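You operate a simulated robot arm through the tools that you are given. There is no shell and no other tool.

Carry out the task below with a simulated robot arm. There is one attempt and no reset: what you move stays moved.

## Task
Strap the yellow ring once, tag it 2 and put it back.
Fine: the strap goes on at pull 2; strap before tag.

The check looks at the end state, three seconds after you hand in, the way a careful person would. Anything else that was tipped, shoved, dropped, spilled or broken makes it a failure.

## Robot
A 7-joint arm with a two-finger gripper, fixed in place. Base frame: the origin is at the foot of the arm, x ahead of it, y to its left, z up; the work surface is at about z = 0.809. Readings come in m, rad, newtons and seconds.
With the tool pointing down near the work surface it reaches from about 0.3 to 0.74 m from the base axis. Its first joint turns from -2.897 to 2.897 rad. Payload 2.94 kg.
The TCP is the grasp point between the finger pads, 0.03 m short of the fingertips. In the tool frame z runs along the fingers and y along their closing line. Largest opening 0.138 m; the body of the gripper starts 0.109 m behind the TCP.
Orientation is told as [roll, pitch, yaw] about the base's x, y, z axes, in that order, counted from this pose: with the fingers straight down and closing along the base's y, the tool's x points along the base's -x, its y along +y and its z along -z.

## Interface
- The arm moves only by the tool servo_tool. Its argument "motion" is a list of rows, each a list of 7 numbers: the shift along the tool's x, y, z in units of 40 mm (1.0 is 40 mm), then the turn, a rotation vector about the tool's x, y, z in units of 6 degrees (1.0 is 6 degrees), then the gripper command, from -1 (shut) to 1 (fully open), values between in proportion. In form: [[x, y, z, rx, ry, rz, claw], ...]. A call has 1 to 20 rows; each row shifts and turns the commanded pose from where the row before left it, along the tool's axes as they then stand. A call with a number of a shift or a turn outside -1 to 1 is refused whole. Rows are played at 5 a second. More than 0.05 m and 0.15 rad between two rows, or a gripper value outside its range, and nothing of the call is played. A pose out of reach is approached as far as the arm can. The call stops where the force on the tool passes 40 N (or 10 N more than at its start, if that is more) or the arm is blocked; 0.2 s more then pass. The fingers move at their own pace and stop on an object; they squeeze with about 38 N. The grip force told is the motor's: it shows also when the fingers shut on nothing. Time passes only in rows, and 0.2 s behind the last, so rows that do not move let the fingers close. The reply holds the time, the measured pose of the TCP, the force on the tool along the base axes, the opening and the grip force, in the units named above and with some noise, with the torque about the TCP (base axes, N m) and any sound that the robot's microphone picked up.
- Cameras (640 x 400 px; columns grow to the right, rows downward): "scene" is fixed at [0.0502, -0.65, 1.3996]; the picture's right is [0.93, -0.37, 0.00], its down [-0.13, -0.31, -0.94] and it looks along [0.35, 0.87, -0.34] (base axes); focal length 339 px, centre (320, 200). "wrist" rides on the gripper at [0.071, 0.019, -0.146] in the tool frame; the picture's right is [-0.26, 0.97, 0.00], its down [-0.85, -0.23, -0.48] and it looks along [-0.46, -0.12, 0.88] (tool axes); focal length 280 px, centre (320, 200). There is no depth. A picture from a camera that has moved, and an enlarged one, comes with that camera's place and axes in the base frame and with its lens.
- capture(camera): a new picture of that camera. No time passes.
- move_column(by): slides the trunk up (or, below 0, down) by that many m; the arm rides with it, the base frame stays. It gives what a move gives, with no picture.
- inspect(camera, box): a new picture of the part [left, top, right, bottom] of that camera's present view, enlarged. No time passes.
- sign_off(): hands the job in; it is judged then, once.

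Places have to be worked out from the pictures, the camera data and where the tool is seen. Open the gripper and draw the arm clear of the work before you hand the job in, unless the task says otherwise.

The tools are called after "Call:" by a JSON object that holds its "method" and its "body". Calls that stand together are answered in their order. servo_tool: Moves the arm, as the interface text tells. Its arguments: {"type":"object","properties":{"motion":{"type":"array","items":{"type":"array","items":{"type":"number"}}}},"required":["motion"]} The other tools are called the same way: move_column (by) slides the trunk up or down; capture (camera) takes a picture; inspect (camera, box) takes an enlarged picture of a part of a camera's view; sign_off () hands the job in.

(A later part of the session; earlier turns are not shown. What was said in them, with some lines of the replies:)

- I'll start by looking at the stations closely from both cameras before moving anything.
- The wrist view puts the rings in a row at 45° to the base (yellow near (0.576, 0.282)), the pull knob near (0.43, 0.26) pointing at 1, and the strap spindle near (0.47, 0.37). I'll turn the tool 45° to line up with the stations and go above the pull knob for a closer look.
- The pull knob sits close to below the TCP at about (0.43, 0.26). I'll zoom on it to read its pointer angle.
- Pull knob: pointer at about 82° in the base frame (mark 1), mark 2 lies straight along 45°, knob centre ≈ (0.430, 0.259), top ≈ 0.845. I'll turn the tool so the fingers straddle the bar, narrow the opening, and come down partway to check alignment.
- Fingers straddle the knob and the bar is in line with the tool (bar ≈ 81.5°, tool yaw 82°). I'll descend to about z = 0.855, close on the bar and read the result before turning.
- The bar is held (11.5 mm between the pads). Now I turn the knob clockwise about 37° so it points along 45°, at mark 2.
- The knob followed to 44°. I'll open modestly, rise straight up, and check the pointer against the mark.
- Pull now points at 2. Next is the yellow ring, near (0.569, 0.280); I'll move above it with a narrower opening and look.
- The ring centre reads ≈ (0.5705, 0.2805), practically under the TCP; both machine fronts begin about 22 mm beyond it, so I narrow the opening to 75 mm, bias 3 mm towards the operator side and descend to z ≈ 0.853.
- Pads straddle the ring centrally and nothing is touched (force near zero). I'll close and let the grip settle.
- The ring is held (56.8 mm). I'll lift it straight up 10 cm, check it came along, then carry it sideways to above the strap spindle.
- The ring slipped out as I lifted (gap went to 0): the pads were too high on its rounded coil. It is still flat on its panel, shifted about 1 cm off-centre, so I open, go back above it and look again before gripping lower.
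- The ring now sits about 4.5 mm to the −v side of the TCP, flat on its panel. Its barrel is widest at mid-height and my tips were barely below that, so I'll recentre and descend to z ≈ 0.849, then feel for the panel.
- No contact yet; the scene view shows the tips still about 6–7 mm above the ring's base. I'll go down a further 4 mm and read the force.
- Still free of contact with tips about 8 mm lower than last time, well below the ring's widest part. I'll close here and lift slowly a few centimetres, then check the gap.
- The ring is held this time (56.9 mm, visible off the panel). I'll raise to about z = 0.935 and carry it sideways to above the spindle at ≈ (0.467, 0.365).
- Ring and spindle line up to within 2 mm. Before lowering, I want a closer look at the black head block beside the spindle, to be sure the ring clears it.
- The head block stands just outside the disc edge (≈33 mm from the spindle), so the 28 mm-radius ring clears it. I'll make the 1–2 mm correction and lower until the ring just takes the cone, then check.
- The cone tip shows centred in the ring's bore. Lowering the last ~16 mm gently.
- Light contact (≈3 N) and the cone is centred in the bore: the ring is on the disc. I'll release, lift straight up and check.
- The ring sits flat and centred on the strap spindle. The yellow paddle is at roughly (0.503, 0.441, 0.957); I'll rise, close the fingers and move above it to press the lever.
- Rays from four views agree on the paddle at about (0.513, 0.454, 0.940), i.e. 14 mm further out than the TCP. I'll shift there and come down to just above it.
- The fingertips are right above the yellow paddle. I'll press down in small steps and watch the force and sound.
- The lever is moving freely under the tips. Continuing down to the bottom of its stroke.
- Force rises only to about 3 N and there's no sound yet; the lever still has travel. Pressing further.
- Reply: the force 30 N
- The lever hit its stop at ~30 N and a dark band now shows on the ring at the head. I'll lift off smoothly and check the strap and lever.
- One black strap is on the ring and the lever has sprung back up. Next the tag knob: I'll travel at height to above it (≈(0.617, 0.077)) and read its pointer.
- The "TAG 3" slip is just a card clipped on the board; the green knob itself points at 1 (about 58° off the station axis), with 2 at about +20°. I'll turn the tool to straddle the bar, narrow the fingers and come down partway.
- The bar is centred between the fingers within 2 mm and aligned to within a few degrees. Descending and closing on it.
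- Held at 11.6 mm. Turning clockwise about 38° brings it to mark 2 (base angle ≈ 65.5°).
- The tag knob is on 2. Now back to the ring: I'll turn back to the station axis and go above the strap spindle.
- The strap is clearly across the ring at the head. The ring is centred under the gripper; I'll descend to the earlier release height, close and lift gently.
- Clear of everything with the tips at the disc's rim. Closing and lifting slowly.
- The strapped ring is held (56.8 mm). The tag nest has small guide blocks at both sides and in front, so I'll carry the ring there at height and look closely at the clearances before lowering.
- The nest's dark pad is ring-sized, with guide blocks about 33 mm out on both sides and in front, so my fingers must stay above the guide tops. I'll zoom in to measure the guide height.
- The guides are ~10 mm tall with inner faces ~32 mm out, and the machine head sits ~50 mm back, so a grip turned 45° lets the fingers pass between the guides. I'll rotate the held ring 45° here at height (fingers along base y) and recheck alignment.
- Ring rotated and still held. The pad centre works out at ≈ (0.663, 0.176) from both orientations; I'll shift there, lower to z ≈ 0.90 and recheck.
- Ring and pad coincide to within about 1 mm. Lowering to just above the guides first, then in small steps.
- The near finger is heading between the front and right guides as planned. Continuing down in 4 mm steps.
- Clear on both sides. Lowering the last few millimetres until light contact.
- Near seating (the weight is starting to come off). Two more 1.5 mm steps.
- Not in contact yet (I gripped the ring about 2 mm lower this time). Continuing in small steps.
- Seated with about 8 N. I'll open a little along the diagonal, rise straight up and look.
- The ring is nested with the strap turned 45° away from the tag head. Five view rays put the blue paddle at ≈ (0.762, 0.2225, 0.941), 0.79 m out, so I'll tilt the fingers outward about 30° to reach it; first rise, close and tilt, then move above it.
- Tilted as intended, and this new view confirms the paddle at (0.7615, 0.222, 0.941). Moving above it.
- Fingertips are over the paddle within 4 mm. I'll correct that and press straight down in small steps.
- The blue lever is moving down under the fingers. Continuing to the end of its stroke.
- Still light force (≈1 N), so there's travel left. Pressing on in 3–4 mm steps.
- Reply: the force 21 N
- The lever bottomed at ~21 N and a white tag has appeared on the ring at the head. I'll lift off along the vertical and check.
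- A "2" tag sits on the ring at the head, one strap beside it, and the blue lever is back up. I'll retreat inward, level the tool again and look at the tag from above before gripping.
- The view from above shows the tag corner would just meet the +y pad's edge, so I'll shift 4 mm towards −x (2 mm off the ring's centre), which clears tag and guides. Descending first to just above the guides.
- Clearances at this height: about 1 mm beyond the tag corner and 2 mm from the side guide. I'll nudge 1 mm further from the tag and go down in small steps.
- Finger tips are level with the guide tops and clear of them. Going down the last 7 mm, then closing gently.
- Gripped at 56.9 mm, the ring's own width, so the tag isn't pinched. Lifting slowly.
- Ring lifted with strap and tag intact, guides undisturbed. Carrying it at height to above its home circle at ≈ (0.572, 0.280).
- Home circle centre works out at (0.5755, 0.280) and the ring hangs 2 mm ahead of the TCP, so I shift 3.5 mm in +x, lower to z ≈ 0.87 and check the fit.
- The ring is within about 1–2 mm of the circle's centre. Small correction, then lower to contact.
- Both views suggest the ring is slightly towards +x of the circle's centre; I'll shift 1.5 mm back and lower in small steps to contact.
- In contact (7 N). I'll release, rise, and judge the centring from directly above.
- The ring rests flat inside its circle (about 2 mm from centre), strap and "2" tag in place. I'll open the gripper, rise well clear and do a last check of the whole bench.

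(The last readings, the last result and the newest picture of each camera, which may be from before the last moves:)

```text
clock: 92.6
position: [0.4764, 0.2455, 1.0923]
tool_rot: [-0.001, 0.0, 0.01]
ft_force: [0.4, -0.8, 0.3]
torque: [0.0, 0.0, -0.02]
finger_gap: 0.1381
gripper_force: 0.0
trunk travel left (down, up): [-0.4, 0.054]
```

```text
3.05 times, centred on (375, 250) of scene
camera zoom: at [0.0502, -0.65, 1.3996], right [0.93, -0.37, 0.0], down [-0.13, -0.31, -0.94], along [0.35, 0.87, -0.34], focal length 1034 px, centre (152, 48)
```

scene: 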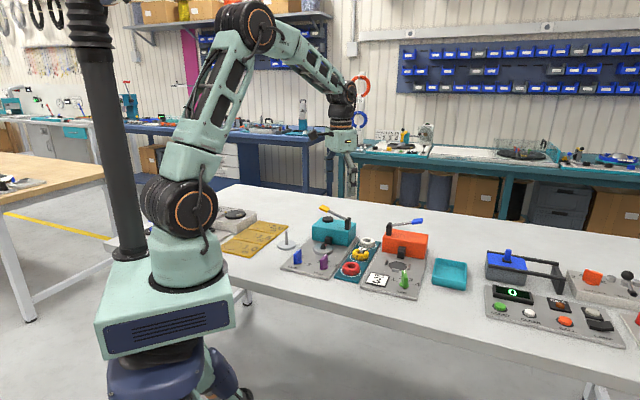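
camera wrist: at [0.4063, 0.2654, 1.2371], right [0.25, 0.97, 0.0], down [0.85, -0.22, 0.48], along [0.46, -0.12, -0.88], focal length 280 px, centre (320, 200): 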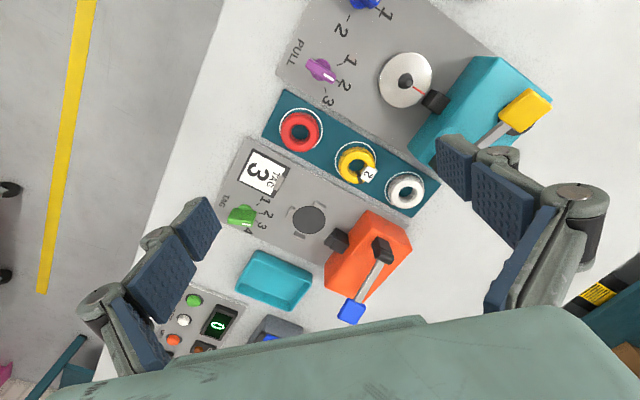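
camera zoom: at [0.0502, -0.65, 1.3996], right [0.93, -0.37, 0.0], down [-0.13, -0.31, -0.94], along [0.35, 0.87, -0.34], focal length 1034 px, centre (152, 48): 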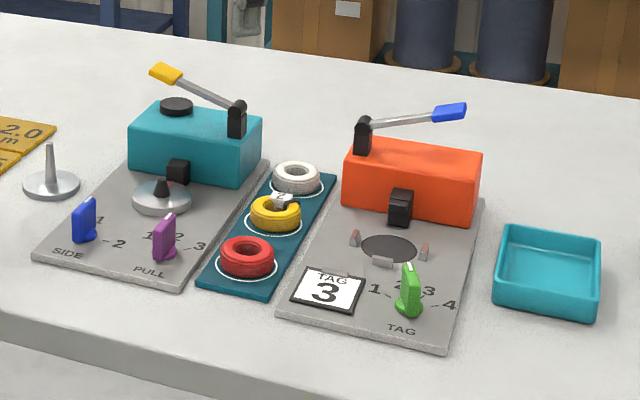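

The bench matches the start apart from the two knobs, and the yellow ring is back at its original spot (within a couple of pixels of the first picture) with one strap and a "2" tag. Both levers are up, and the arm is open and clear, so I hand in.

Call:
{"method": "sign_off", "body": {}}

```text
The job is handed in.
```

The yellow ring has one strap, put on at pull 2, and then a "2" tag. It is back in its circle on the holder, and I've handed the job in.

- **Ring position:** it sits flat inside the circle, about 2–3 mm off centre. I turned it 45° before tagging so the gripper fingers would fit the tag nest. The strap and tag therefore sit side by side rather than overlapping.
- **One slip:** on the first pick-up the ring slid out of the gripper and moved about 1 cm on its holder. Nothing else was touched, and I gripped it lower the second time.
- **Settings left changed:** the pull knob and the tag knob are both on 2 (each was on 1). I left the side knob on 1, since the task didn't mention it. The "TAG 3" card was also left where it was.

Both levers sprang back up, and nothing else on the bench looks moved in the final picture. The arm is clear with the gripper open.
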